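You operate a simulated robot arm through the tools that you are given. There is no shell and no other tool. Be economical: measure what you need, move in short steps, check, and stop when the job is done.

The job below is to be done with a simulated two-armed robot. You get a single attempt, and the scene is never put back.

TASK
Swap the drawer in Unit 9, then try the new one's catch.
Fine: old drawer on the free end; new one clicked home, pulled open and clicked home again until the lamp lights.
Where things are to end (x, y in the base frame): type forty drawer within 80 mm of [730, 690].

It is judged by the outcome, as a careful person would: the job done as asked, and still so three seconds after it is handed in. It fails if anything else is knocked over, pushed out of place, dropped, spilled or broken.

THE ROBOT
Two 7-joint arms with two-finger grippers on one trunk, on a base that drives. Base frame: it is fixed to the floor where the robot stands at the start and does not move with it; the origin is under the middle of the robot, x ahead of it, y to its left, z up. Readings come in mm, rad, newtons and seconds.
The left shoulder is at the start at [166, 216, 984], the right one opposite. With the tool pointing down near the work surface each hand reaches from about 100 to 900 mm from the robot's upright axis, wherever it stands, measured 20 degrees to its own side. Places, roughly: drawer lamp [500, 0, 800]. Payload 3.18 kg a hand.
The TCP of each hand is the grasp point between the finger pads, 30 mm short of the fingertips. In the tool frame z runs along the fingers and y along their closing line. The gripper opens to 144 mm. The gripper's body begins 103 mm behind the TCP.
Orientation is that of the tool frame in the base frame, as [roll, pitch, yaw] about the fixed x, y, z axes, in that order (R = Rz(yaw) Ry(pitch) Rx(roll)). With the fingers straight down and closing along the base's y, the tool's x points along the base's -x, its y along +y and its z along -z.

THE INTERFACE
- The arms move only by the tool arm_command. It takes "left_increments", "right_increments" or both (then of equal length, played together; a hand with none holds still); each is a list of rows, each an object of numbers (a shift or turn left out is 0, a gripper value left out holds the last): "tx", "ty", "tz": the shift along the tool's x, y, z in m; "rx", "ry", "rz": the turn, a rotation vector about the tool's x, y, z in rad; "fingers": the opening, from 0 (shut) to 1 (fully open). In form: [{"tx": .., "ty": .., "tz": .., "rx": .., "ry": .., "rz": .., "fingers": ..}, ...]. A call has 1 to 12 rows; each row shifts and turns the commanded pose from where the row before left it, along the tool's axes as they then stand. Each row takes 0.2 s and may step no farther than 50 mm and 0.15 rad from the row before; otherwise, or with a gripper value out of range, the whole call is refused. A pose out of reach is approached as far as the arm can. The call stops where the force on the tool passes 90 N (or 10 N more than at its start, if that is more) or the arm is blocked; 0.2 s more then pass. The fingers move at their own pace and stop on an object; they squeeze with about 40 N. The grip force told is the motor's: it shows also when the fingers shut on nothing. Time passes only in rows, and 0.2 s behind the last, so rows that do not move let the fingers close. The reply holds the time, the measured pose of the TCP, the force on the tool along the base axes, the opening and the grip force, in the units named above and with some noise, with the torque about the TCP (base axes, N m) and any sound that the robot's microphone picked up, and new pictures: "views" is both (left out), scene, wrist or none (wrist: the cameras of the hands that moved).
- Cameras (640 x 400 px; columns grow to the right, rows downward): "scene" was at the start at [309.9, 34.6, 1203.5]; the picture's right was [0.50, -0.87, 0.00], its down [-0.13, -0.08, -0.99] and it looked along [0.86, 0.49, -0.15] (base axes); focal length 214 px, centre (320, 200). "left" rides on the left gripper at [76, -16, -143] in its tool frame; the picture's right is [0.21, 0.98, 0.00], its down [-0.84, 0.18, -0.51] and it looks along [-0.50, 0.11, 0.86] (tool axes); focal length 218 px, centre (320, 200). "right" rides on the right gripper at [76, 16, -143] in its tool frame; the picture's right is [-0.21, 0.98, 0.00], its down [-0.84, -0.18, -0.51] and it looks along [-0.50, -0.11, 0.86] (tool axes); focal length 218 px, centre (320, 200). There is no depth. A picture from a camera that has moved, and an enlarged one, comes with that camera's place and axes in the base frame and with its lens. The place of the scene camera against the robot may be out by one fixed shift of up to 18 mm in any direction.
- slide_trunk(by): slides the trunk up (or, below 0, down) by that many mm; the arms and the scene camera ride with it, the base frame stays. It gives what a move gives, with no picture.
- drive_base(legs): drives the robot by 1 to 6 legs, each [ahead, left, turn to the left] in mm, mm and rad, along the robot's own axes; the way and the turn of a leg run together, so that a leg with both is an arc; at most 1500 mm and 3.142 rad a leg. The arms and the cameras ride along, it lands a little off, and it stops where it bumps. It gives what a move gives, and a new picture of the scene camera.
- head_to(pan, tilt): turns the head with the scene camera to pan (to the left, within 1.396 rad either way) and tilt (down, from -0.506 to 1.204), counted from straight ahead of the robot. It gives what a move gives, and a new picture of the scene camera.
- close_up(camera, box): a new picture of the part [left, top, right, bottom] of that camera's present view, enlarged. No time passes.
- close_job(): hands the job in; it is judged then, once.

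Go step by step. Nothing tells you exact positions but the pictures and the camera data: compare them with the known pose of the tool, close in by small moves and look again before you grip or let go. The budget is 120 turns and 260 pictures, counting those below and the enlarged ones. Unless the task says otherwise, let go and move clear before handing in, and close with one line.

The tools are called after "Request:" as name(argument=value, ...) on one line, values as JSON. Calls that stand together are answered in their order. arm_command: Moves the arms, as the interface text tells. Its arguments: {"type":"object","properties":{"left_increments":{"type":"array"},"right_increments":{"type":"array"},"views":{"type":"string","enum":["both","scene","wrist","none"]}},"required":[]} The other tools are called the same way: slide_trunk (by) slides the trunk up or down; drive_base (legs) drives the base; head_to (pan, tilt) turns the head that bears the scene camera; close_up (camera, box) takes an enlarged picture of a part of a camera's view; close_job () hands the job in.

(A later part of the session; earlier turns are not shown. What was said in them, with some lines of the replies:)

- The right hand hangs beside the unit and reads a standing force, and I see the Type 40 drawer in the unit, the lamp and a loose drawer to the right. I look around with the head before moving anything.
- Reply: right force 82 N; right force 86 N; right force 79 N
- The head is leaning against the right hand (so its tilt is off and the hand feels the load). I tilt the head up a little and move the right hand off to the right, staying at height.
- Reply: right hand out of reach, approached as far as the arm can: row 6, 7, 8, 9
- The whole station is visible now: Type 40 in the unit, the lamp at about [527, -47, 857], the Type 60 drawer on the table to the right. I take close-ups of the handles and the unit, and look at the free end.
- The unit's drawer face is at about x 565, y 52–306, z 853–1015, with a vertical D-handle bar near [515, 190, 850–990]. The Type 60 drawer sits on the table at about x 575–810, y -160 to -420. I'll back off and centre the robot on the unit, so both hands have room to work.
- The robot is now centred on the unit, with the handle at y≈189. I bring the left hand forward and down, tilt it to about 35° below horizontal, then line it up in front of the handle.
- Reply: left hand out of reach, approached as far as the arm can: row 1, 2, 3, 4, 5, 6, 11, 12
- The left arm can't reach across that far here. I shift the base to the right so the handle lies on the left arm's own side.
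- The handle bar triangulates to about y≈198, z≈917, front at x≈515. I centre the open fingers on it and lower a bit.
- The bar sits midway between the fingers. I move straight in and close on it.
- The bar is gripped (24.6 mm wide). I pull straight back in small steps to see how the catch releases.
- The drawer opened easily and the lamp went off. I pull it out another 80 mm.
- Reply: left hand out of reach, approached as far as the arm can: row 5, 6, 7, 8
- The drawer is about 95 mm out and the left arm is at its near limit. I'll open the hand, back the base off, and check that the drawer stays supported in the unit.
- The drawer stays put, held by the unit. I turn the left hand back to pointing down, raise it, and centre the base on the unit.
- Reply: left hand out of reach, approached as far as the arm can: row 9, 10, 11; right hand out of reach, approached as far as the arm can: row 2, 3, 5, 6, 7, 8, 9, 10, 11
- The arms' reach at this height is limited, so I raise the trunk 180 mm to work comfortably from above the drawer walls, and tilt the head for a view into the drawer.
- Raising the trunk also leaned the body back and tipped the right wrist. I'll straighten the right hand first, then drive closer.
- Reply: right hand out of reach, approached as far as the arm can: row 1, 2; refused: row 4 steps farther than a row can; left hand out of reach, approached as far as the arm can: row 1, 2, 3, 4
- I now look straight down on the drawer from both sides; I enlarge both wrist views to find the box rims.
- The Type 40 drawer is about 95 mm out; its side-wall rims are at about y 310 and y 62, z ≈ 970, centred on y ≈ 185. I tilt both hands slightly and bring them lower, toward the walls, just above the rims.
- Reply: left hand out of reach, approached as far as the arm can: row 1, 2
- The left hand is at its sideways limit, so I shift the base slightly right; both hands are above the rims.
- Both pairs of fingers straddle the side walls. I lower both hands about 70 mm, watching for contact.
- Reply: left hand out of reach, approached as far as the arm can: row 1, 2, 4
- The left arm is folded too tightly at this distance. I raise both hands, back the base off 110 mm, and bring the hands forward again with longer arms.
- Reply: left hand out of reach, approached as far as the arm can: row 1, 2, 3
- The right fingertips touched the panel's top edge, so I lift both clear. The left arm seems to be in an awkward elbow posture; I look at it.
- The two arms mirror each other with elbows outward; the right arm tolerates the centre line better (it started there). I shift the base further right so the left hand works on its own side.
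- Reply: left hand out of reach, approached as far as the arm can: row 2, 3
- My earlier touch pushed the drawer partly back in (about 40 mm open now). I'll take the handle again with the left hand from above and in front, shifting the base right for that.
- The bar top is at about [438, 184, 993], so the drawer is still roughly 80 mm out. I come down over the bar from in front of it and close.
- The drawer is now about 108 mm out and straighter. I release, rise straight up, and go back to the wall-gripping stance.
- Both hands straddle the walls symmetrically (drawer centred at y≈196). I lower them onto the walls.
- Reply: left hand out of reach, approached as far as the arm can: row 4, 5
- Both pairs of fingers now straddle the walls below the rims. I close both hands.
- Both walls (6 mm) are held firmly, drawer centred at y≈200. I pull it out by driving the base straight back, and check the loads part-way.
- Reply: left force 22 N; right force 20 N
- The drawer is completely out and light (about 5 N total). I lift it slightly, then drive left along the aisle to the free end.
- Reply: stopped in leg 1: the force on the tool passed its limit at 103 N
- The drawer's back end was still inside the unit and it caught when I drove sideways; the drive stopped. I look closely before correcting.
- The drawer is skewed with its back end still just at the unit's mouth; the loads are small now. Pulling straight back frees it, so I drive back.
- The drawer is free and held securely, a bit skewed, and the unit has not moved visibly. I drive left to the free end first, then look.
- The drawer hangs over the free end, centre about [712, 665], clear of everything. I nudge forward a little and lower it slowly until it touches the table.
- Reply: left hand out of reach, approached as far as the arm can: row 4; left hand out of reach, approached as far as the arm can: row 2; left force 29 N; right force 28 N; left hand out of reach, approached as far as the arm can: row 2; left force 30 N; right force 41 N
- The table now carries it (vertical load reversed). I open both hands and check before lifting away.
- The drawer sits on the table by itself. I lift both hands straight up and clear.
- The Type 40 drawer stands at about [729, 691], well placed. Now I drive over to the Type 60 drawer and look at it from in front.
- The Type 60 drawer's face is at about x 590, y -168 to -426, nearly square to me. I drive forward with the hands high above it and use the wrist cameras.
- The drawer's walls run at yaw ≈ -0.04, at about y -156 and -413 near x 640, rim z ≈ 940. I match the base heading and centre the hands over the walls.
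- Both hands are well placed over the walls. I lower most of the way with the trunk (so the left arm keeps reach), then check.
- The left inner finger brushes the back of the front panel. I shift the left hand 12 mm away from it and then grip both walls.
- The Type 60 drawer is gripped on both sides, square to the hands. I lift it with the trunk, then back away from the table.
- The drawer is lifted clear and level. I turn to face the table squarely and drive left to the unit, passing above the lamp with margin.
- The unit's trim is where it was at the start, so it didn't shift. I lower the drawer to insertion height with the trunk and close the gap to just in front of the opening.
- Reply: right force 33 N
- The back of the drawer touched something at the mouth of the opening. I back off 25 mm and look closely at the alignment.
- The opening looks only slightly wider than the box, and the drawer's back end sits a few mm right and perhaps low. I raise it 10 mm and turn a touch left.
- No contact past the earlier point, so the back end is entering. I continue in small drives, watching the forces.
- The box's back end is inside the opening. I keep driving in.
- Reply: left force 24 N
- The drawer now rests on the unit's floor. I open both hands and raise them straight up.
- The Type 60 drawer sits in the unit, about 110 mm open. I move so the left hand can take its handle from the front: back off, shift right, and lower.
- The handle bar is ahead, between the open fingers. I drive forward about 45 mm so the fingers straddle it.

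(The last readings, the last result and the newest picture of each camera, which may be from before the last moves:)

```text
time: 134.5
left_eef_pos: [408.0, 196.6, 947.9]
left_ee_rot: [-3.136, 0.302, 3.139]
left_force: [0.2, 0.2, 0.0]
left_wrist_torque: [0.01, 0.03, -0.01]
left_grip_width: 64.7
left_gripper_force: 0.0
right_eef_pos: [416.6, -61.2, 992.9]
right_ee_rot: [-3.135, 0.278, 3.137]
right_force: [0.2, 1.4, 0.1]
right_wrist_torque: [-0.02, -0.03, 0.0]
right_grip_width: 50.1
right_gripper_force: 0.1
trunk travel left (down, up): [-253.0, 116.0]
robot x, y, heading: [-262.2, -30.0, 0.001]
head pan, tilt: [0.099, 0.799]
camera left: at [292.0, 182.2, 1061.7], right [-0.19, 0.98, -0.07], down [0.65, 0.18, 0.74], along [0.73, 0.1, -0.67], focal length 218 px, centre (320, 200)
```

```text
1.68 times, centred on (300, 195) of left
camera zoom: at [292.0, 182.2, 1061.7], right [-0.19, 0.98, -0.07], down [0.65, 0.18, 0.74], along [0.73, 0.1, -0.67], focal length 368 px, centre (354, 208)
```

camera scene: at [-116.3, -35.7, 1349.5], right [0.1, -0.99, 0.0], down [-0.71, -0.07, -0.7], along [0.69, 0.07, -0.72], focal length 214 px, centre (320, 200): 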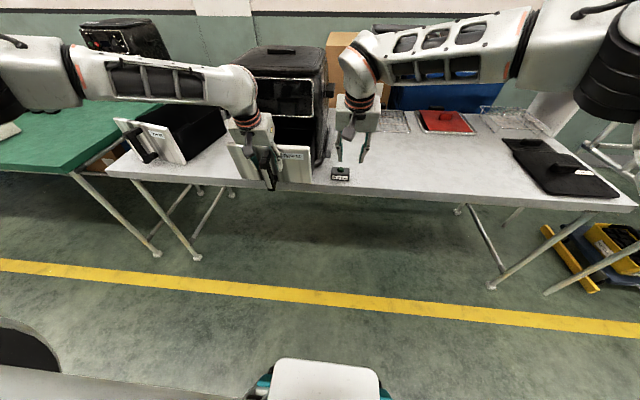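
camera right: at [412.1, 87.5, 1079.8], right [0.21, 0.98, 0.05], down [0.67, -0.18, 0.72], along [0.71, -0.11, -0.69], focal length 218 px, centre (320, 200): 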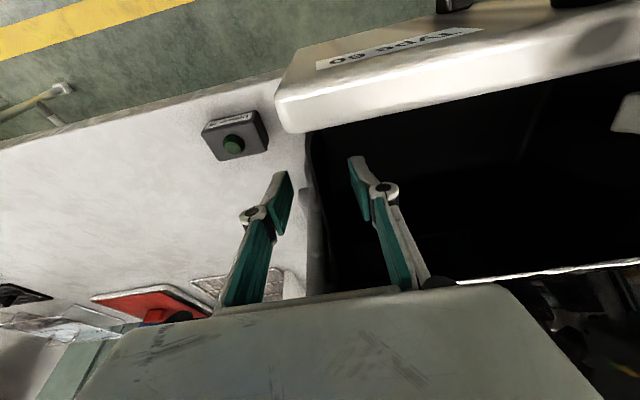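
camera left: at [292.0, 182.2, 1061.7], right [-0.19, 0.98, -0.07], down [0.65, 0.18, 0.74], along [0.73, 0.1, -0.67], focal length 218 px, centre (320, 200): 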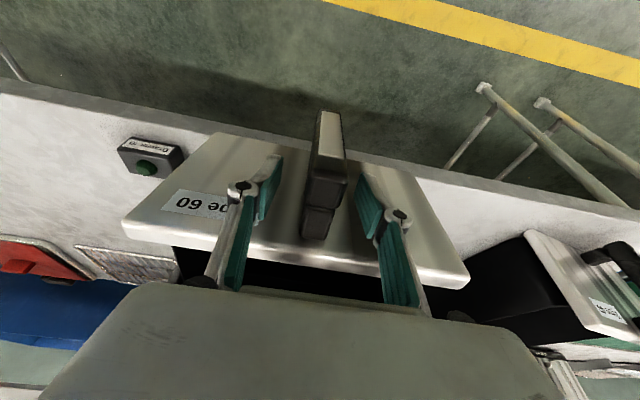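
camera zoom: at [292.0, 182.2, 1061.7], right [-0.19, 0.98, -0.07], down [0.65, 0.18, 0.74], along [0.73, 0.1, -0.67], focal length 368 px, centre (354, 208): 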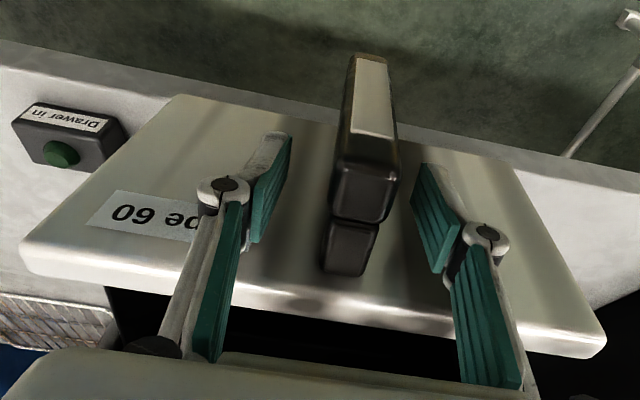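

The panel front is near x≈430, with the bar about 20 mm nearer to me than the fingers. I move the hand back 20 mm and close on the bar.

Request:
arm_command(left_increments=[{"tx": 0.01, "tz": -0.003}, {"tx": 0.01, "tz": -0.003}, {"fingers": 0.2}, {"fingers": 0}, {"fingers": 0}, {"fingers": 0}], views="wrist")

```text
time: 135.9
left_eef_pos: [389.1, 197.7, 946.9]
left_ee_rot: [-3.137, 0.302, 3.138]
left_force: [-0.8, 1.2, -0.5]
left_wrist_torque: [0.02, 0.2, 0.06]
left_grip_width: 25.7
left_gripper_force: 39.9
right_eef_pos: [416.9, -61.7, 992.9]
right_ee_rot: [-3.135, 0.277, 3.137]
right_force: [-0.1, 0.5, 0.6]
right_wrist_torque: [-0.01, 0.01, 0.01]
right_grip_width: 50.5
right_gripper_force: 0.1
trunk travel left (down, up): [-253.0, 116.0]
robot x, y, heading: [-262.0, -29.7, -0.0]
head pan, tilt: [0.099, 0.799]
camera left: at [272.0, 182.5, 1060.8], right [-0.19, 0.98, -0.07], down [0.65, 0.18, 0.73], along [0.73, 0.1, -0.68], focal length 218 px, centre (320, 200)
```

left: 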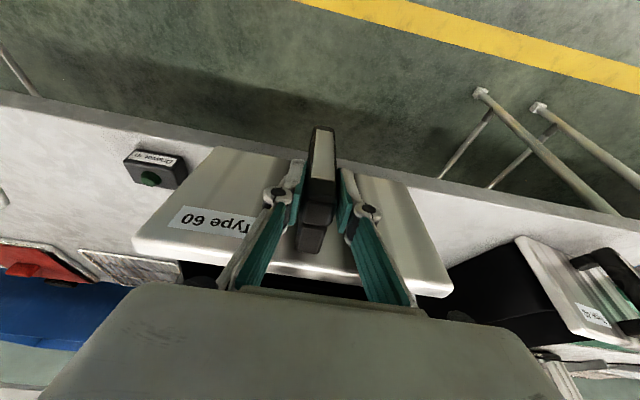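

The handle is gripped. I push the drawer in by driving forward, checking the force.

Request:
drive_base(legs=[[70, 0, 0]])

Request:
arm_command(left_increments=[{"tx": -0.0096, "tz": 0.003}, {"tx": -0.0096, "tz": 0.003}, {"tx": -0.0096, "tz": 0.003}, {"tx": -0.0096, "tz": 0.003}], views="scene")

```text
time: 136.9
left_eef_pos: [461.3, 195.8, 951.4]
left_ee_rot: [-3.137, 0.312, 3.134]
left_force: [5.2, -0.1, 27.4]
left_wrist_torque: [0.06, -0.94, -0.03]
left_grip_width: 25.8
left_gripper_force: 39.7
right_eef_pos: [486.3, -63.1, 994.7]
right_ee_rot: [-3.134, 0.279, 3.135]
right_force: [1.0, -0.4, 0.8]
right_wrist_torque: [0.01, 0.01, -0.01]
right_grip_width: 50.8
right_gripper_force: 0.1
trunk travel left (down, up): [-253.0, 116.0]
robot x, y, heading: [-193.3, -34.0, -0.005]
head pan, tilt: [0.099, 0.799]
camera scene: at [-49.8, -36.7, 1350.2], right [0.1, -1.0, 0.0], down [-0.71, -0.07, -0.7], along [0.69, 0.07, -0.72], focal length 214 px, centre (320, 200)
```

scene: 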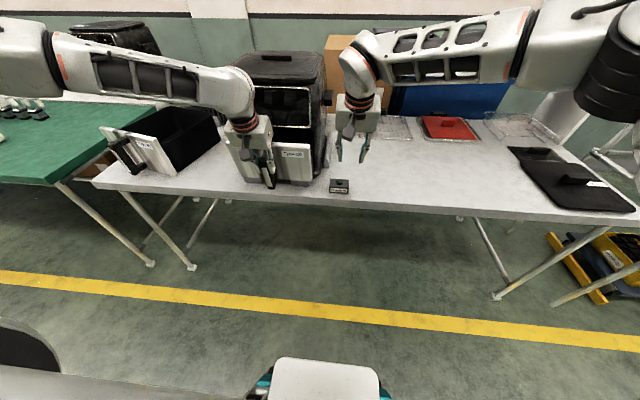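

```text
time: 137.9
left_eef_pos: [491.1, 201.3, 956.0]
left_ee_rot: [-3.132, 0.312, 3.134]
left_force: [-9.3, -8.0, 16.4]
left_wrist_torque: [-0.22, 0.41, -0.36]
left_grip_width: 25.7
left_gripper_force: 39.9
left hand out of reach, approached as far as the arm can: row 3, 4
right_eef_pos: [485.4, -64.7, 993.1]
right_ee_rot: [-3.136, 0.279, 3.132]
right_force: [0.2, 0.8, -0.1]
right_wrist_torque: [0.02, -0.03, 0.05]
right_grip_width: 50.3
right_gripper_force: 0.0
trunk travel left (down, up): [-253.0, 116.0]
robot x, y, heading: [-193.1, -31.4, -0.002]
head pan, tilt: [0.099, 0.799]
camera scene: at [-50.0, -37.5, 1350.0], right [0.1, -1.0, 0.0], down [-0.71, -0.07, -0.7], along [0.7, 0.07, -0.72], focal length 214 px, centre (320, 200)
```

scene: 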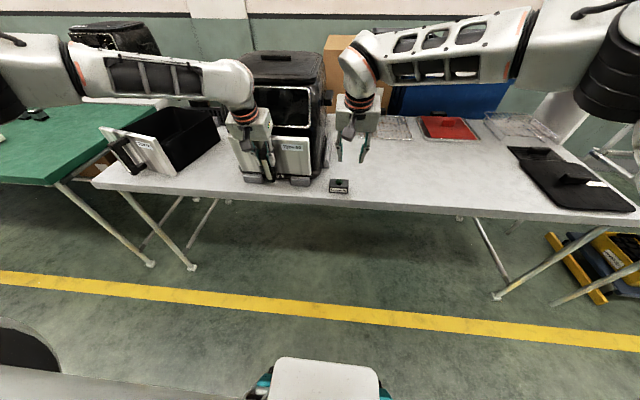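

The arm is near its limit, so I push the last 30 mm with the base, gently.

Request:
drive_base(legs=[[18, 0, 0]])

Request:
drive_base(legs=[[12, 0, 0]])

```text
time: 138.7
left_eef_pos: [509.7, 202.4, 955.7]
left_ee_rot: [-3.134, 0.313, 3.135]
left_force: [-9.1, -4.1, 12.1]
left_wrist_torque: [-0.09, 0.19, -0.01]
left_grip_width: 25.9
left_gripper_force: 39.8
right_eef_pos: [504.0, -63.6, 994.0]
right_ee_rot: [-3.137, 0.279, 3.133]
right_force: [-0.4, 0.1, 0.2]
right_wrist_torque: [0.07, 0.01, 0.0]
right_grip_width: 50.5
right_gripper_force: 0.0
trunk travel left (down, up): [-253.0, 116.0]
robot x, y, heading: [-175.2, -27.4, -0.006]
head pan, tilt: [0.099, 0.799]
camera scene: at [-31.8, -37.0, 1349.9], right [0.1, -1.0, 0.0], down [-0.71, -0.07, -0.7], along [0.69, 0.07, -0.72], focal length 214 px, centre (320, 200)
```

scene: 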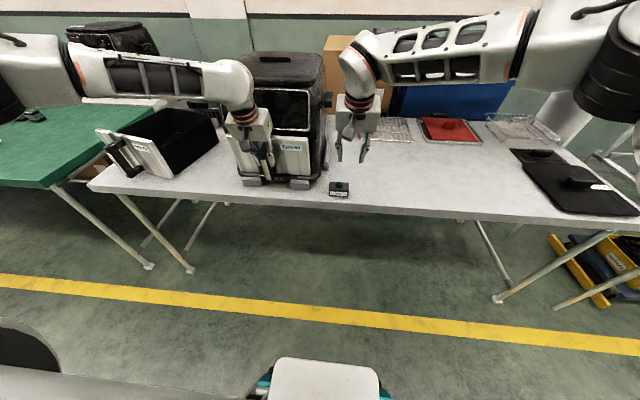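

```text
time: 139.4
left_eef_pos: [519.9, 200.8, 954.7]
left_ee_rot: [-3.132, 0.308, 3.136]
left_force: [-25.5, -10.3, -0.1]
left_wrist_torque: [-0.48, 0.11, -0.03]
left_grip_width: 25.5
left_gripper_force: 40.5
right_eef_pos: [515.7, -63.4, 994.5]
right_ee_rot: [-3.137, 0.279, 3.133]
right_force: [-0.5, -0.8, 0.1]
right_wrist_torque: [-0.01, 0.0, -0.01]
right_grip_width: 50.3
right_gripper_force: 0.1
trunk travel left (down, up): [-253.0, 116.0]
robot x, y, heading: [-164.3, -32.6, -0.003]
head pan, tilt: [0.099, 0.799]
camera scene: at [-20.3, -37.4, 1349.8], right [0.1, -1.0, 0.0], down [-0.71, -0.07, -0.7], along [0.7, 0.07, -0.72], focal length 214 px, centre (320, 200)
```

scene: 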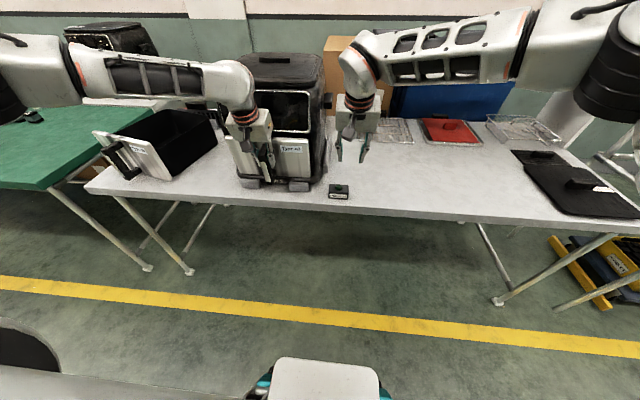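

Resistance is building (25 N) as the catch is approached; the lamp is still dark. I push a few millimetres more.

Request:
drive_base(legs=[[8, 0, 0]])

Request:
close_up(camera="scene", box=[210, 90, 370, 210])

```text
time: 140.2
left_eef_pos: [524.6, 201.3, 954.3]
left_ee_rot: [-3.129, 0.307, 3.136]
left_force: [-30.7, -1.8, 4.0]
left_wrist_torque: [-0.02, 0.74, -0.01]
left_grip_width: 25.9
left_gripper_force: 39.8
right_eef_pos: [522.0, -64.0, 995.5]
right_ee_rot: [-3.135, 0.28, 3.134]
right_force: [0.1, 0.7, -0.6]
right_wrist_torque: [-0.01, 0.01, -0.04]
right_grip_width: 50.5
right_gripper_force: 0.2
trunk travel left (down, up): [-253.0, 116.0]
robot x, y, heading: [-152.2, -33.8, -0.002]
head pan, tilt: [0.099, 0.799]
camera scene: at [-13.4, -36.5, 1350.0], right [0.1, -1.0, 0.0], down [-0.71, -0.07, -0.7], along [0.7, 0.07, -0.71], focal length 214 px, centre (320, 200)
```

scene: 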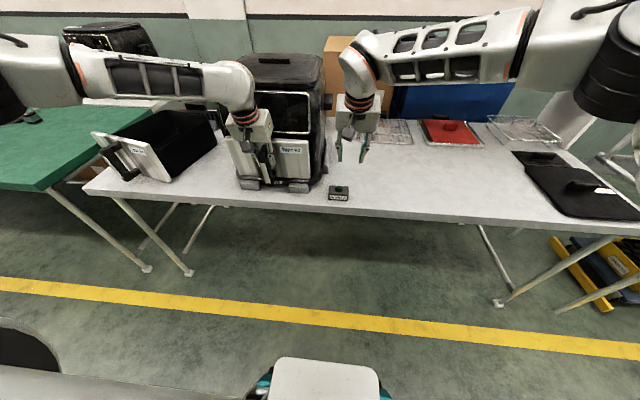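

```text
3.33 times, centred on (290, 150) of scene
camera zoom: at [-13.4, -36.5, 1350.0], right [0.1, -1.0, 0.0], down [-0.71, -0.07, -0.7], along [0.7, 0.07, -0.71], focal length 715 px, centre (420, 367)
```

zoom: 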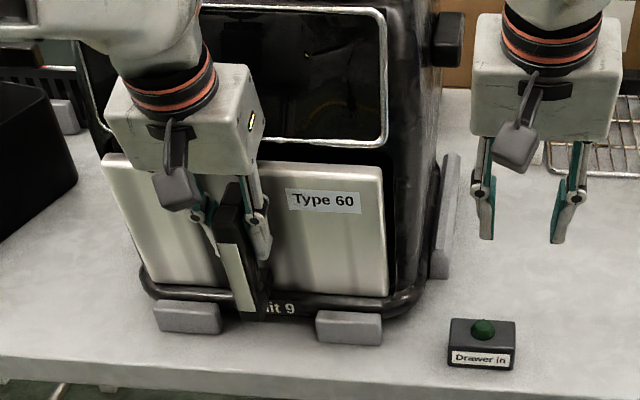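

Request:
drive_base(legs=[[12, 0, 0]])

Request:
close_up(camera="scene", box=[210, 90, 370, 210])

```text
time: 140.9
left_eef_pos: [537.7, 200.5, 952.3]
left_ee_rot: [-3.126, 0.305, 3.134]
left_force: [-20.2, -1.6, 1.3]
left_wrist_torque: [0.24, 0.05, 0.1]
left_grip_width: 24.0
left_gripper_force: 40.2
right_eef_pos: [534.8, -64.3, 992.9]
right_ee_rot: [-3.134, 0.278, 3.133]
right_force: [0.4, 0.1, 0.0]
right_wrist_torque: [0.01, 0.02, 0.03]
right_grip_width: 50.2
right_gripper_force: 0.1
trunk travel left (down, up): [-253.0, 116.0]
robot x, y, heading: [-148.2, -31.5, 0.002]
head pan, tilt: [0.099, 0.799]
camera scene: at [0.0, -36.7, 1349.8], right [0.1, -1.0, 0.0], down [-0.71, -0.07, -0.7], along [0.7, 0.07, -0.72], focal length 214 px, centre (320, 200)
```

scene: 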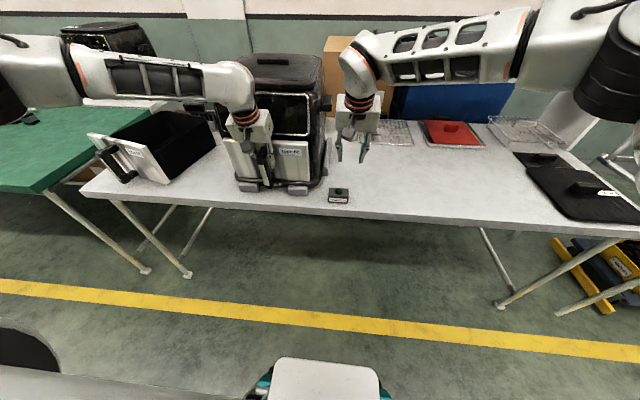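

```text
3.33 times, centred on (290, 150) of scene
camera zoom: at [0.0, -36.7, 1349.8], right [0.1, -1.0, 0.0], down [-0.71, -0.07, -0.7], along [0.7, 0.07, -0.72], focal length 715 px, centre (420, 367)
```

zoom: 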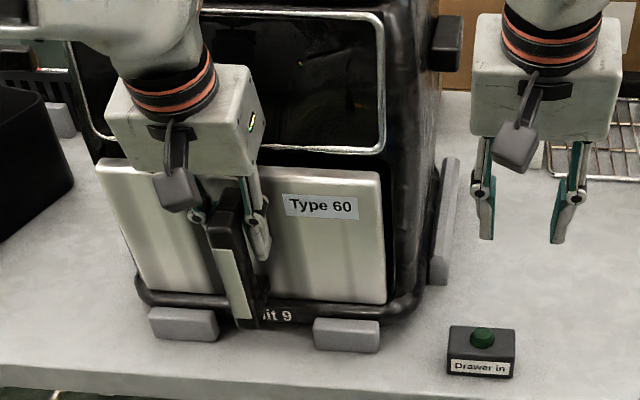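

The grip slips on the bar before the catch engages. I'll open, back off, close the fingers and push on the front of the bar instead.

Request:
arm_command(left_increments=[{"fingers": 0.4}, {"fingers": 0.4}], views="none")

Request:
drive_base(legs=[[-90, 0, 0]])

Request:
arm_command(left_increments=[{"fingers": 0.0, "ty": -0.002}, {"fingers": 0.0, "tz": 0.015, "tx": 0.005}, {"tx": 0}, {"tx": 0}], views="wrist")

```text
time: 141.5
left_eef_pos: [539.4, 200.1, 950.7]
left_ee_rot: [-3.128, 0.303, 3.137]
left_force: [0.7, -0.5, -0.1]
left_wrist_torque: [0.01, -0.03, 0.0]
left_grip_width: 57.6
left_gripper_force: 0.0
right_eef_pos: [536.3, -63.2, 994.0]
right_ee_rot: [-3.134, 0.277, 3.133]
right_force: [0.1, 0.8, -0.5]
right_wrist_torque: [0.01, 0.0, -0.01]
right_grip_width: 50.3
right_gripper_force: 0.0
trunk travel left (down, up): [-253.0, 116.0]
robot x, y, heading: [-143.2, -34.2, -0.001]
head pan, tilt: [0.099, 0.799]
```

```text
time: 142.6
left_eef_pos: [452.5, 199.2, 951.6]
left_ee_rot: [-3.126, 0.304, 3.133]
left_force: [0.0, 0.2, -0.1]
left_wrist_torque: [0.06, -0.03, 0.0]
left_grip_width: 57.6
left_gripper_force: 0.1
right_eef_pos: [450.3, -63.5, 993.7]
right_ee_rot: [-3.134, 0.277, 3.134]
right_force: [-0.2, 0.3, 0.1]
right_wrist_torque: [-0.02, -0.03, -0.02]
right_grip_width: 50.5
right_gripper_force: 0.0
trunk travel left (down, up): [-253.0, 116.0]
robot x, y, heading: [-229.3, -35.5, 0.0]
head pan, tilt: [0.099, 0.799]
camera scene: at [-84.9, -36.3, 1349.8], right [0.1, -1.0, 0.0], down [-0.71, -0.07, -0.7], along [0.69, 0.07, -0.72], focal length 214 px, centre (320, 200)
```

scene: 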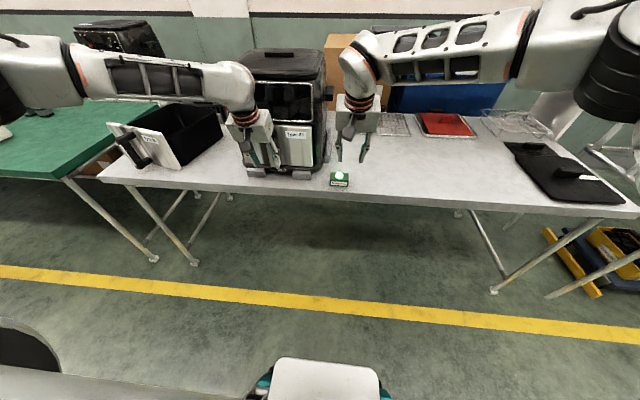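

```text
time: 143.6
left_eef_pos: [450.5, 203.2, 936.0]
left_ee_rot: [-3.126, 0.305, 3.135]
left_force: [-0.1, -0.1, 0.1]
left_wrist_torque: [0.01, 0.03, -0.02]
left_grip_width: 0.0
left_gripper_force: 30.8
left hand out of reach, approached as far as the arm can: row 2
right_eef_pos: [451.1, -64.0, 993.9]
right_ee_rot: [-3.135, 0.277, 3.133]
right_force: [-0.3, -0.1, -0.2]
right_wrist_torque: [0.01, 0.01, 0.01]
right_grip_width: 50.6
right_gripper_force: 0.0
trunk travel left (down, up): [-253.0, 116.0]
robot x, y, heading: [-228.5, -34.3, -0.003]
head pan, tilt: [0.099, 0.799]
camera left: at [333.5, 190.4, 1048.9], right [-0.19, 0.98, -0.08], down [0.65, 0.18, 0.73], along [0.73, 0.09, -0.67], focal length 218 px, centre (320, 200)
```

left: 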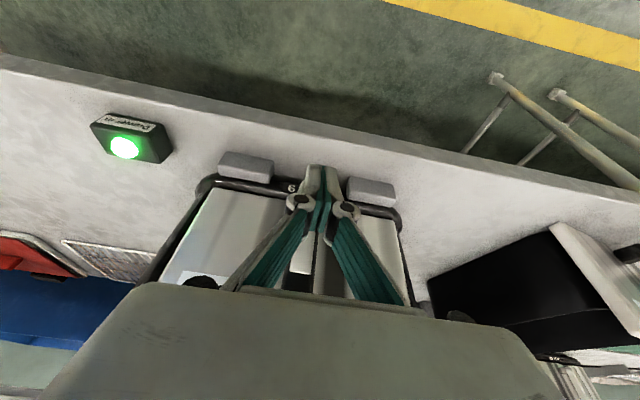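

The lamp has lit: the drawer is home. I push once more on the bar with closed fingers to make sure the catch is fully engaged and to listen for the click.

Request:
drive_base(legs=[[30, -4, 0]])

Request:
drive_base(legs=[[25, 0, 0]])

```text
time: 144.5
left_eef_pos: [482.0, 199.0, 934.6]
left_ee_rot: [-3.127, 0.305, 3.133]
left_force: [0.7, -0.3, -0.3]
left_wrist_torque: [0.0, 0.02, 0.02]
left_grip_width: 0.2
left_gripper_force: 30.5
right_eef_pos: [482.7, -67.9, 992.5]
right_ee_rot: [-3.134, 0.275, 3.13]
right_force: [0.9, 0.3, 0.3]
right_wrist_torque: [0.02, 0.02, 0.0]
right_grip_width: 50.2
right_gripper_force: 0.0
trunk travel left (down, up): [-253.0, 116.0]
robot x, y, heading: [-194.3, -35.4, -0.004]
head pan, tilt: [0.099, 0.799]
camera scene: at [-51.3, -40.6, 1349.5], right [0.1, -1.0, 0.0], down [-0.71, -0.07, -0.7], along [0.69, 0.07, -0.72], focal length 214 px, centre (320, 200)
```

scene: 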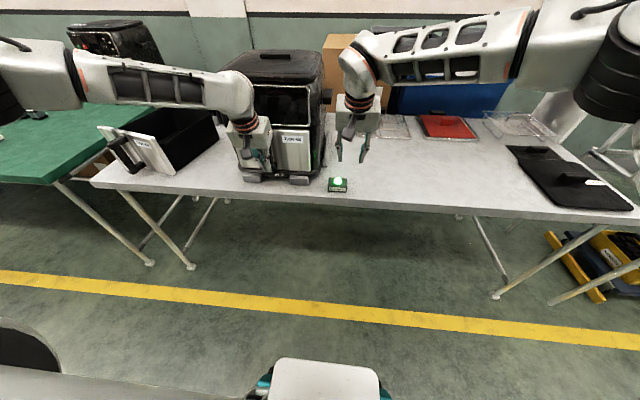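

```text
time: 145.4
left_eef_pos: [487.9, 196.9, 927.6]
left_ee_rot: [-3.123, 0.27, 3.129]
left_force: [-15.9, -0.7, 4.2]
left_wrist_torque: [-0.08, 0.23, 0.03]
left_grip_width: 5.9
left_gripper_force: 30.9
right_eef_pos: [503.3, -64.7, 992.9]
right_ee_rot: [-3.137, 0.277, 3.137]
right_force: [0.5, 0.6, -0.2]
right_wrist_torque: [0.0, 0.0, -0.03]
right_grip_width: 50.3
right_gripper_force: 0.0
trunk travel left (down, up): [-253.0, 116.0]
robot x, y, heading: [-173.3, -39.4, 0.001]
head pan, tilt: [0.099, 0.799]
stopped in leg 1: the force on the tool passed its limit at 98 N (the readings are from after the stop); the commanded pose is now the measured one
camera scene: at [-31.8, -39.7, 1349.7], right [0.1, -0.99, 0.0], down [-0.71, -0.07, -0.7], along [0.69, 0.07, -0.72], focal length 214 px, centre (320, 200)
```

scene: 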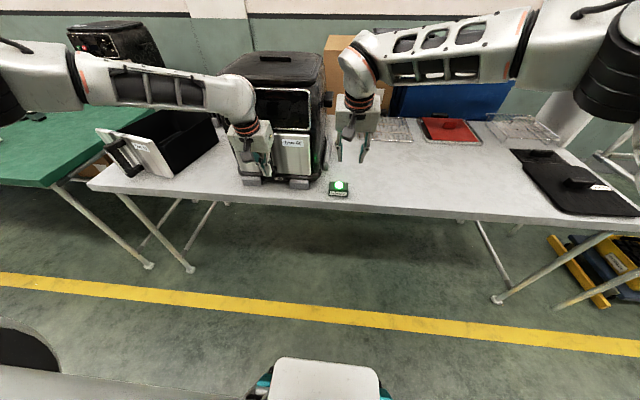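

It is solidly home: hard stop at 98 N with the lamp lit. Now I back off, open, straddle the bar and grip it for the pull test.

Request:
drive_base(legs=[[-35, 0, 0]])

Request:
arm_command(left_increments=[{"fingers": 0.45, "ty": 0.002}, {"fingers": 0.45}, {"tx": 0}], views="wrist")

```text
time: 146.3
left_eef_pos: [456.4, 199.1, 930.3]
left_ee_rot: [-3.124, 0.273, 3.131]
left_force: [0.2, -0.4, 1.2]
left_wrist_torque: [-0.01, -0.02, 0.01]
left_grip_width: 0.0
left_gripper_force: 30.5
right_eef_pos: [467.9, -64.8, 994.6]
right_ee_rot: [-3.135, 0.278, 3.136]
right_force: [0.5, -0.3, 1.3]
right_wrist_torque: [0.01, -0.02, 0.01]
right_grip_width: 50.4
right_gripper_force: 0.1
trunk travel left (down, up): [-253.0, 116.0]
robot x, y, heading: [-207.1, -38.5, 0.005]
head pan, tilt: [0.099, 0.799]
camera scene: at [-66.2, -39.8, 1349.9], right [0.1, -0.99, 0.0], down [-0.71, -0.07, -0.7], along [0.69, 0.07, -0.72], focal length 214 px, centre (320, 200)
```

scene: 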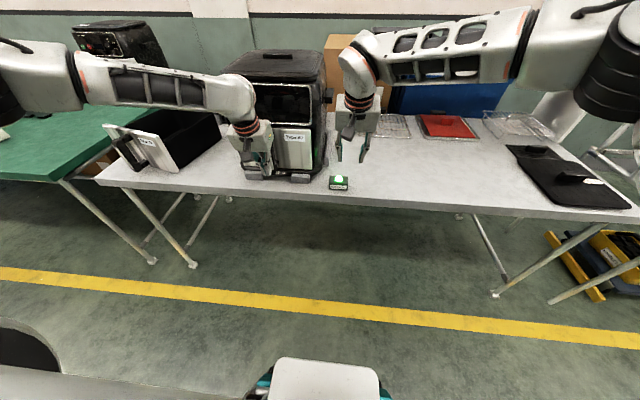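

```text
time: 147.1
left_eef_pos: [456.8, 199.7, 928.7]
left_ee_rot: [-3.124, 0.276, 3.13]
left_force: [0.6, 0.3, 0.2]
left_wrist_torque: [0.03, -0.01, 0.02]
left_grip_width: 64.8
left_gripper_force: 0.1
right_eef_pos: [470.4, -64.7, 993.2]
right_ee_rot: [-3.135, 0.277, 3.137]
right_force: [0.2, -0.3, 0.0]
right_wrist_torque: [0.05, 0.0, -0.01]
right_grip_width: 50.4
right_gripper_force: 0.0
trunk travel left (down, up): [-253.0, 116.0]
robot x, y, heading: [-208.9, -34.7, 0.0]
head pan, tilt: [0.099, 0.799]
camera left: at [344.2, 188.0, 1045.9], right [-0.18, 0.98, -0.07], down [0.68, 0.18, 0.71], along [0.71, 0.08, -0.7], focal length 218 px, centre (320, 200)
```

left: 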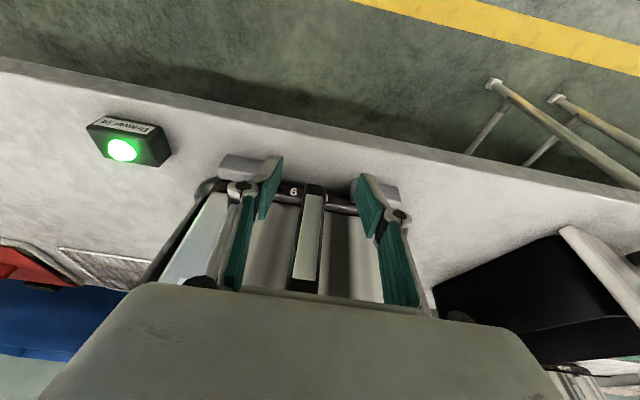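

Request:
drive_base(legs=[[58, -2, 0]])

Request:
arm_command(left_increments=[{"fingers": 0.2}, {"fingers": 0}, {"fingers": 0}, {"fingers": 0}], views="wrist")

```text
time: 148.0
left_eef_pos: [513.8, 198.3, 928.8]
left_ee_rot: [-3.124, 0.273, 3.129]
left_force: [-0.3, 0.5, -0.1]
left_wrist_torque: [0.0, 0.06, -0.02]
left_grip_width: 64.6
left_gripper_force: 0.1
right_eef_pos: [525.7, -66.8, 992.5]
right_ee_rot: [-3.136, 0.275, 3.137]
right_force: [0.7, 0.2, -0.4]
right_wrist_torque: [-0.03, 0.02, -0.04]
right_grip_width: 50.3
right_gripper_force: 0.0
trunk travel left (down, up): [-253.0, 116.0]
robot x, y, heading: [-153.9, -36.7, -0.001]
head pan, tilt: [0.099, 0.799]
camera scene: at [-6.7, -41.7, 1349.5], right [0.1, -0.99, 0.0], down [-0.71, -0.07, -0.7], along [0.69, 0.07, -0.72], focal length 214 px, centre (320, 200)
```

scene: 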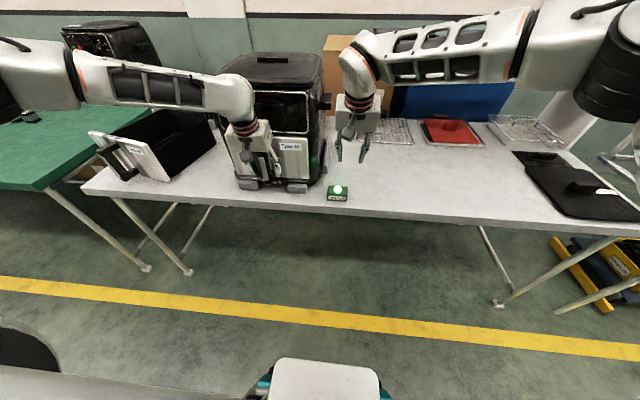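

```text
time: 149.0
left_eef_pos: [514.5, 199.2, 929.6]
left_ee_rot: [-3.124, 0.275, 3.131]
left_force: [0.0, 3.5, 3.7]
left_wrist_torque: [-0.08, 0.25, 0.83]
left_grip_width: 25.6
left_gripper_force: 40.0
right_eef_pos: [527.1, -66.1, 993.8]
right_ee_rot: [-3.134, 0.277, 3.136]
right_force: [-0.4, -0.6, 0.1]
right_wrist_torque: [-0.02, -0.01, 0.02]
right_grip_width: 50.4
right_gripper_force: 0.1
trunk travel left (down, up): [-253.0, 116.0]
robot x, y, heading: [-149.7, -38.4, 0.001]
head pan, tilt: [0.099, 0.799]
camera left: at [400.6, 186.5, 1046.4], right [-0.19, 0.98, -0.07], down [0.68, 0.18, 0.71], along [0.71, 0.08, -0.7], focal length 218 px, centre (320, 200)
```

left: 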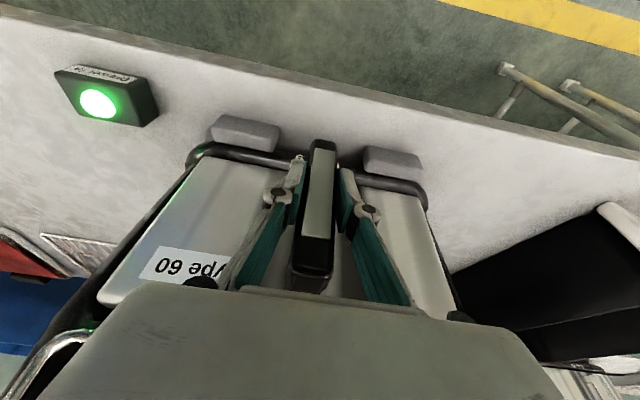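

Gripped. I pull the drawer open with the arm in small steps so I get sound and force readings.

Request:
arm_command(left_increments=[{"tx": 0.0096, "tz": -0.0028}, {"tx": 0.0096, "tz": -0.0028}, {"tx": 0.0096, "tz": -0.0028}, {"tx": 0.0096, "tz": -0.0028}, {"tx": 0.0096, "tz": -0.0028}, {"tx": 0.0096, "tz": -0.0028}, {"tx": 0}], views="scene")

```text
time: 150.6
left_eef_pos: [452.2, 199.3, 929.6]
left_ee_rot: [-3.123, 0.275, 3.13]
left_force: [3.7, 1.4, 6.3]
left_wrist_torque: [0.11, -0.82, 0.08]
left_grip_width: 25.7
left_gripper_force: 39.3
right_eef_pos: [526.7, -66.7, 994.5]
right_ee_rot: [-3.134, 0.277, 3.135]
right_force: [-0.2, -0.3, 0.0]
right_wrist_torque: [0.03, 0.01, -0.01]
right_grip_width: 50.4
right_gripper_force: 0.0
trunk travel left (down, up): [-253.0, 116.0]
robot x, y, heading: [-154.7, -37.3, 0.003]
head pan, tilt: [0.099, 0.799]
camera scene: at [-8.3, -41.7, 1349.8], right [0.1, -0.99, 0.0], down [-0.71, -0.07, -0.7], along [0.69, 0.07, -0.72], focal length 214 px, centre (320, 200)
```

scene: 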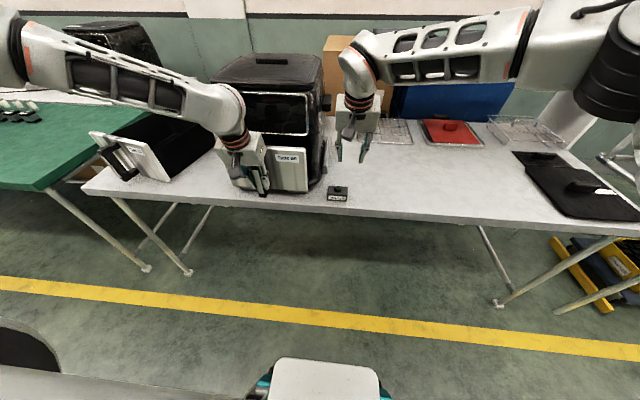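

The drawer opened 60 mm and the lamp went off. I open it a little further, then push it back in.

Request:
arm_command(left_increments=[{"tx": 0.0096, "tz": -0.0028}, {"tx": 0.0096, "tz": -0.0028}, {"tx": 0.0096, "tz": -0.0028}, {"tx": 0}, {"tx": -0.0096, "tz": 0.0028}, {"tx": -0.0096, "tz": 0.0028}, {"tx": -0.0096, "tz": 0.0028}, {"tx": -0.0096, "tz": 0.0028}, {"tx": -0.0096, "tz": 0.0028}, {"tx": -0.0096, "tz": 0.0028}, {"tx": -0.0096, "tz": 0.0028}], views="none")

Request:
arm_command(left_increments=[{"tx": -0.0048, "tz": 0.0014}, {"tx": -0.0048, "tz": 0.0014}, {"tx": -0.0048, "tz": 0.0014}, {"tx": -0.0048, "tz": 0.0014}, {"tx": -0.0048, "tz": 0.0014}], views="scene")

```text
time: 153.0
left_eef_pos: [492.2, 200.0, 929.5]
left_ee_rot: [-3.125, 0.271, 3.128]
left_force: [-7.0, -0.3, 0.4]
left_wrist_torque: [0.02, 1.14, -0.05]
left_grip_width: 25.8
left_gripper_force: 40.4
right_eef_pos: [526.4, -66.8, 993.0]
right_ee_rot: [-3.134, 0.277, 3.137]
right_force: [0.8, -0.1, 0.4]
right_wrist_torque: [-0.01, 0.0, 0.03]
right_grip_width: 50.6
right_gripper_force: 0.1
trunk travel left (down, up): [-253.0, 116.0]
robot x, y, heading: [-154.7, -38.7, 0.004]
head pan, tilt: [0.099, 0.799]
```

```text
time: 154.2
left_eef_pos: [513.7, 196.4, 929.0]
left_ee_rot: [-3.12, 0.272, 3.127]
left_force: [-22.5, -5.7, -4.9]
left_wrist_torque: [0.23, 0.53, 0.66]
left_grip_width: 25.9
left_gripper_force: 39.7
right_eef_pos: [525.0, -67.3, 994.9]
right_ee_rot: [-3.134, 0.279, 3.136]
right_force: [0.1, 0.4, -0.1]
right_wrist_torque: [-0.01, 0.01, -0.02]
right_grip_width: 50.5
right_gripper_force: 0.1
trunk travel left (down, up): [-253.0, 116.0]
robot x, y, heading: [-153.4, -36.0, 0.002]
head pan, tilt: [0.099, 0.799]
camera scene: at [-10.3, -42.3, 1349.9], right [0.1, -0.99, 0.0], down [-0.71, -0.07, -0.7], along [0.69, 0.07, -0.72], focal length 214 px, centre (320, 200)
```

scene: 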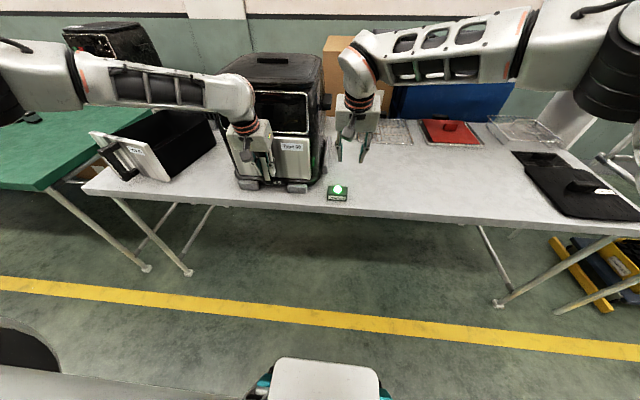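

The lamp is lit again. I push a few millimetres more to be sure the catch is fully seated, then release.

Request:
arm_command(left_increments=[{"tx": -0.003, "tz": 0.001}, {"tx": -0.003, "tz": 0.001}, {"tx": 0}, {"tx": 0.006, "tz": -0.002}, {"fingers": 0.2}, {"fingers": 0.45}, {"tx": 0}], views="both")

```text
time: 155.8
left_eef_pos: [515.7, 200.4, 931.8]
left_ee_rot: [-3.123, 0.275, 3.128]
left_force: [-0.8, -0.3, 0.4]
left_wrist_torque: [0.02, -0.01, 0.0]
left_grip_width: 64.8
left_gripper_force: 0.0
left hand out of reach, approached as far as the arm can: row 1
right_eef_pos: [526.5, -66.8, 994.1]
right_ee_rot: [-3.135, 0.277, 3.136]
right_force: [0.6, 0.2, -0.3]
right_wrist_torque: [-0.04, 0.02, -0.02]
right_grip_width: 50.3
right_gripper_force: 0.0
trunk travel left (down, up): [-253.0, 116.0]
robot x, y, heading: [-153.5, -40.1, 0.007]
head pan, tilt: [0.099, 0.799]
camera scene: at [-8.2, -41.7, 1349.8], right [0.1, -0.99, 0.0], down [-0.71, -0.07, -0.7], along [0.69, 0.07, -0.72], focal length 214 px, centre (320, 200)
camera left: at [402.8, 188.3, 1047.7], right [-0.18, 0.98, -0.07], down [0.68, 0.18, 0.71], along [0.71, 0.08, -0.7], focal length 218 px, centre (320, 200)
```

scene: 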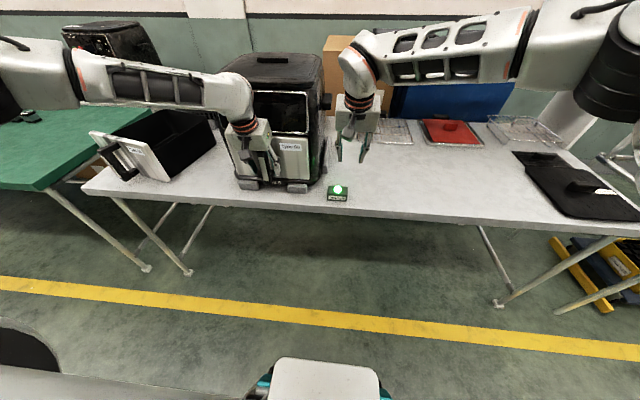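
left: 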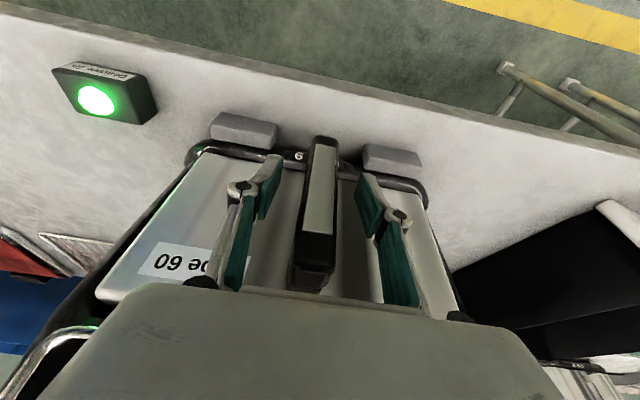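

The drawer stays home with the lamp lit after release. I back the robot away and check the whole scene.

Request:
drive_base(legs=[[-250, 0, 0]])

Request:
head_to(pan=0.35, tilt=0.6)

Request:
close_up(camera="scene", box=[180, 60, 480, 230])

```text
time: 157.7
left_eef_pos: [262.4, 194.6, 931.2]
left_ee_rot: [-3.124, 0.275, 3.118]
left_force: [0.5, -1.3, 0.3]
left_wrist_torque: [-0.02, -0.03, 0.01]
left_grip_width: 64.7
left_gripper_force: 0.1
right_eef_pos: [269.5, -73.5, 993.3]
right_ee_rot: [-3.135, 0.278, 3.123]
right_force: [-0.7, -0.5, 0.0]
right_wrist_torque: [-0.02, 0.02, -0.04]
right_grip_width: 50.4
right_gripper_force: 0.1
trunk travel left (down, up): [-253.0, 116.0]
robot x, y, heading: [-409.5, -36.9, -0.013]
head pan, tilt: [0.099, 0.799]
camera scene: at [-264.2, -42.1, 1349.8], right [0.09, -1.0, 0.0], down [-0.71, -0.06, -0.7], along [0.69, 0.06, -0.72], focal length 214 px, centre (320, 200)
```

scene: 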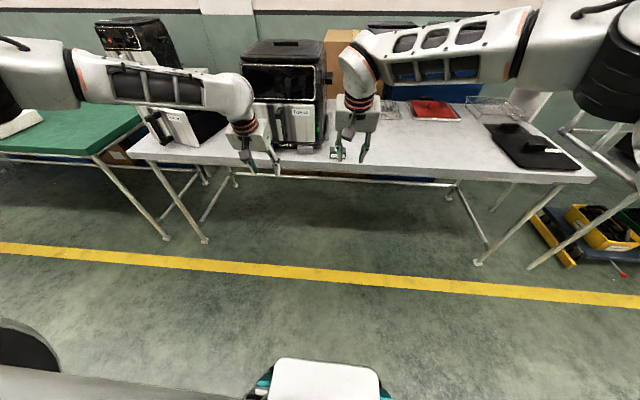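

```text
time: 158.5
left_eef_pos: [263.6, 194.4, 929.7]
left_ee_rot: [-3.125, 0.275, 3.119]
left_force: [0.3, -0.4, -0.3]
left_wrist_torque: [-0.02, 0.01, 0.01]
left_grip_width: 64.6
left_gripper_force: 0.0
right_eef_pos: [270.4, -74.3, 993.1]
right_ee_rot: [-3.135, 0.277, 3.123]
right_force: [-0.2, 0.0, 0.3]
right_wrist_torque: [0.01, 0.01, 0.01]
right_grip_width: 50.6
right_gripper_force: 0.0
trunk travel left (down, up): [-253.0, 116.0]
robot x, y, heading: [-410.1, -37.3, -0.008]
head pan, tilt: [0.351, 0.6]
camera scene: at [-260.3, -19.8, 1366.5], right [0.33, -0.94, 0.0], down [-0.53, -0.19, -0.82], along [0.78, 0.28, -0.57], focal length 214 px, centre (320, 200)
```

scene: 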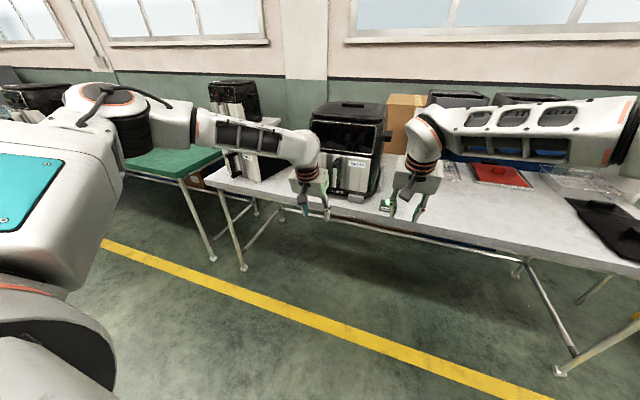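

```text
2.13 times, centred on (330, 145) of scene
camera zoom: at [-260.3, -19.8, 1366.5], right [0.33, -0.94, 0.0], down [-0.53, -0.19, -0.82], along [0.78, 0.28, -0.57], focal length 458 px, centre (299, 317)
```

zoom: 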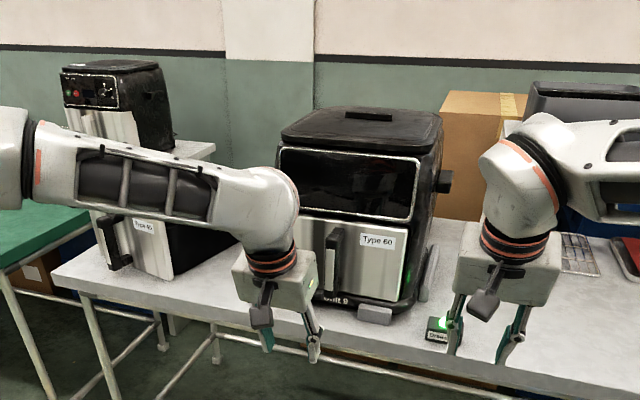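

The Type 60 drawer is home with the lamp lit, the Type 40 drawer stands on the free end, and both hands are clear. I hand the job in.

Request:
close_job()

```text
The job is handed in.
```

The swap in Unit 9 is done. The Type 40 drawer stands on the free end at about [729, 691]. The Type 60 drawer was pushed home, pulled open about 90 mm (lamp off), and pushed home again. The lamp has stayed lit since I let go, though the microphone never picked up a click. While it was being drawn out, the Type 40 drawer caught in the unit's mouth when I drove sideways too early (103 N), but the unit did not visibly shift.
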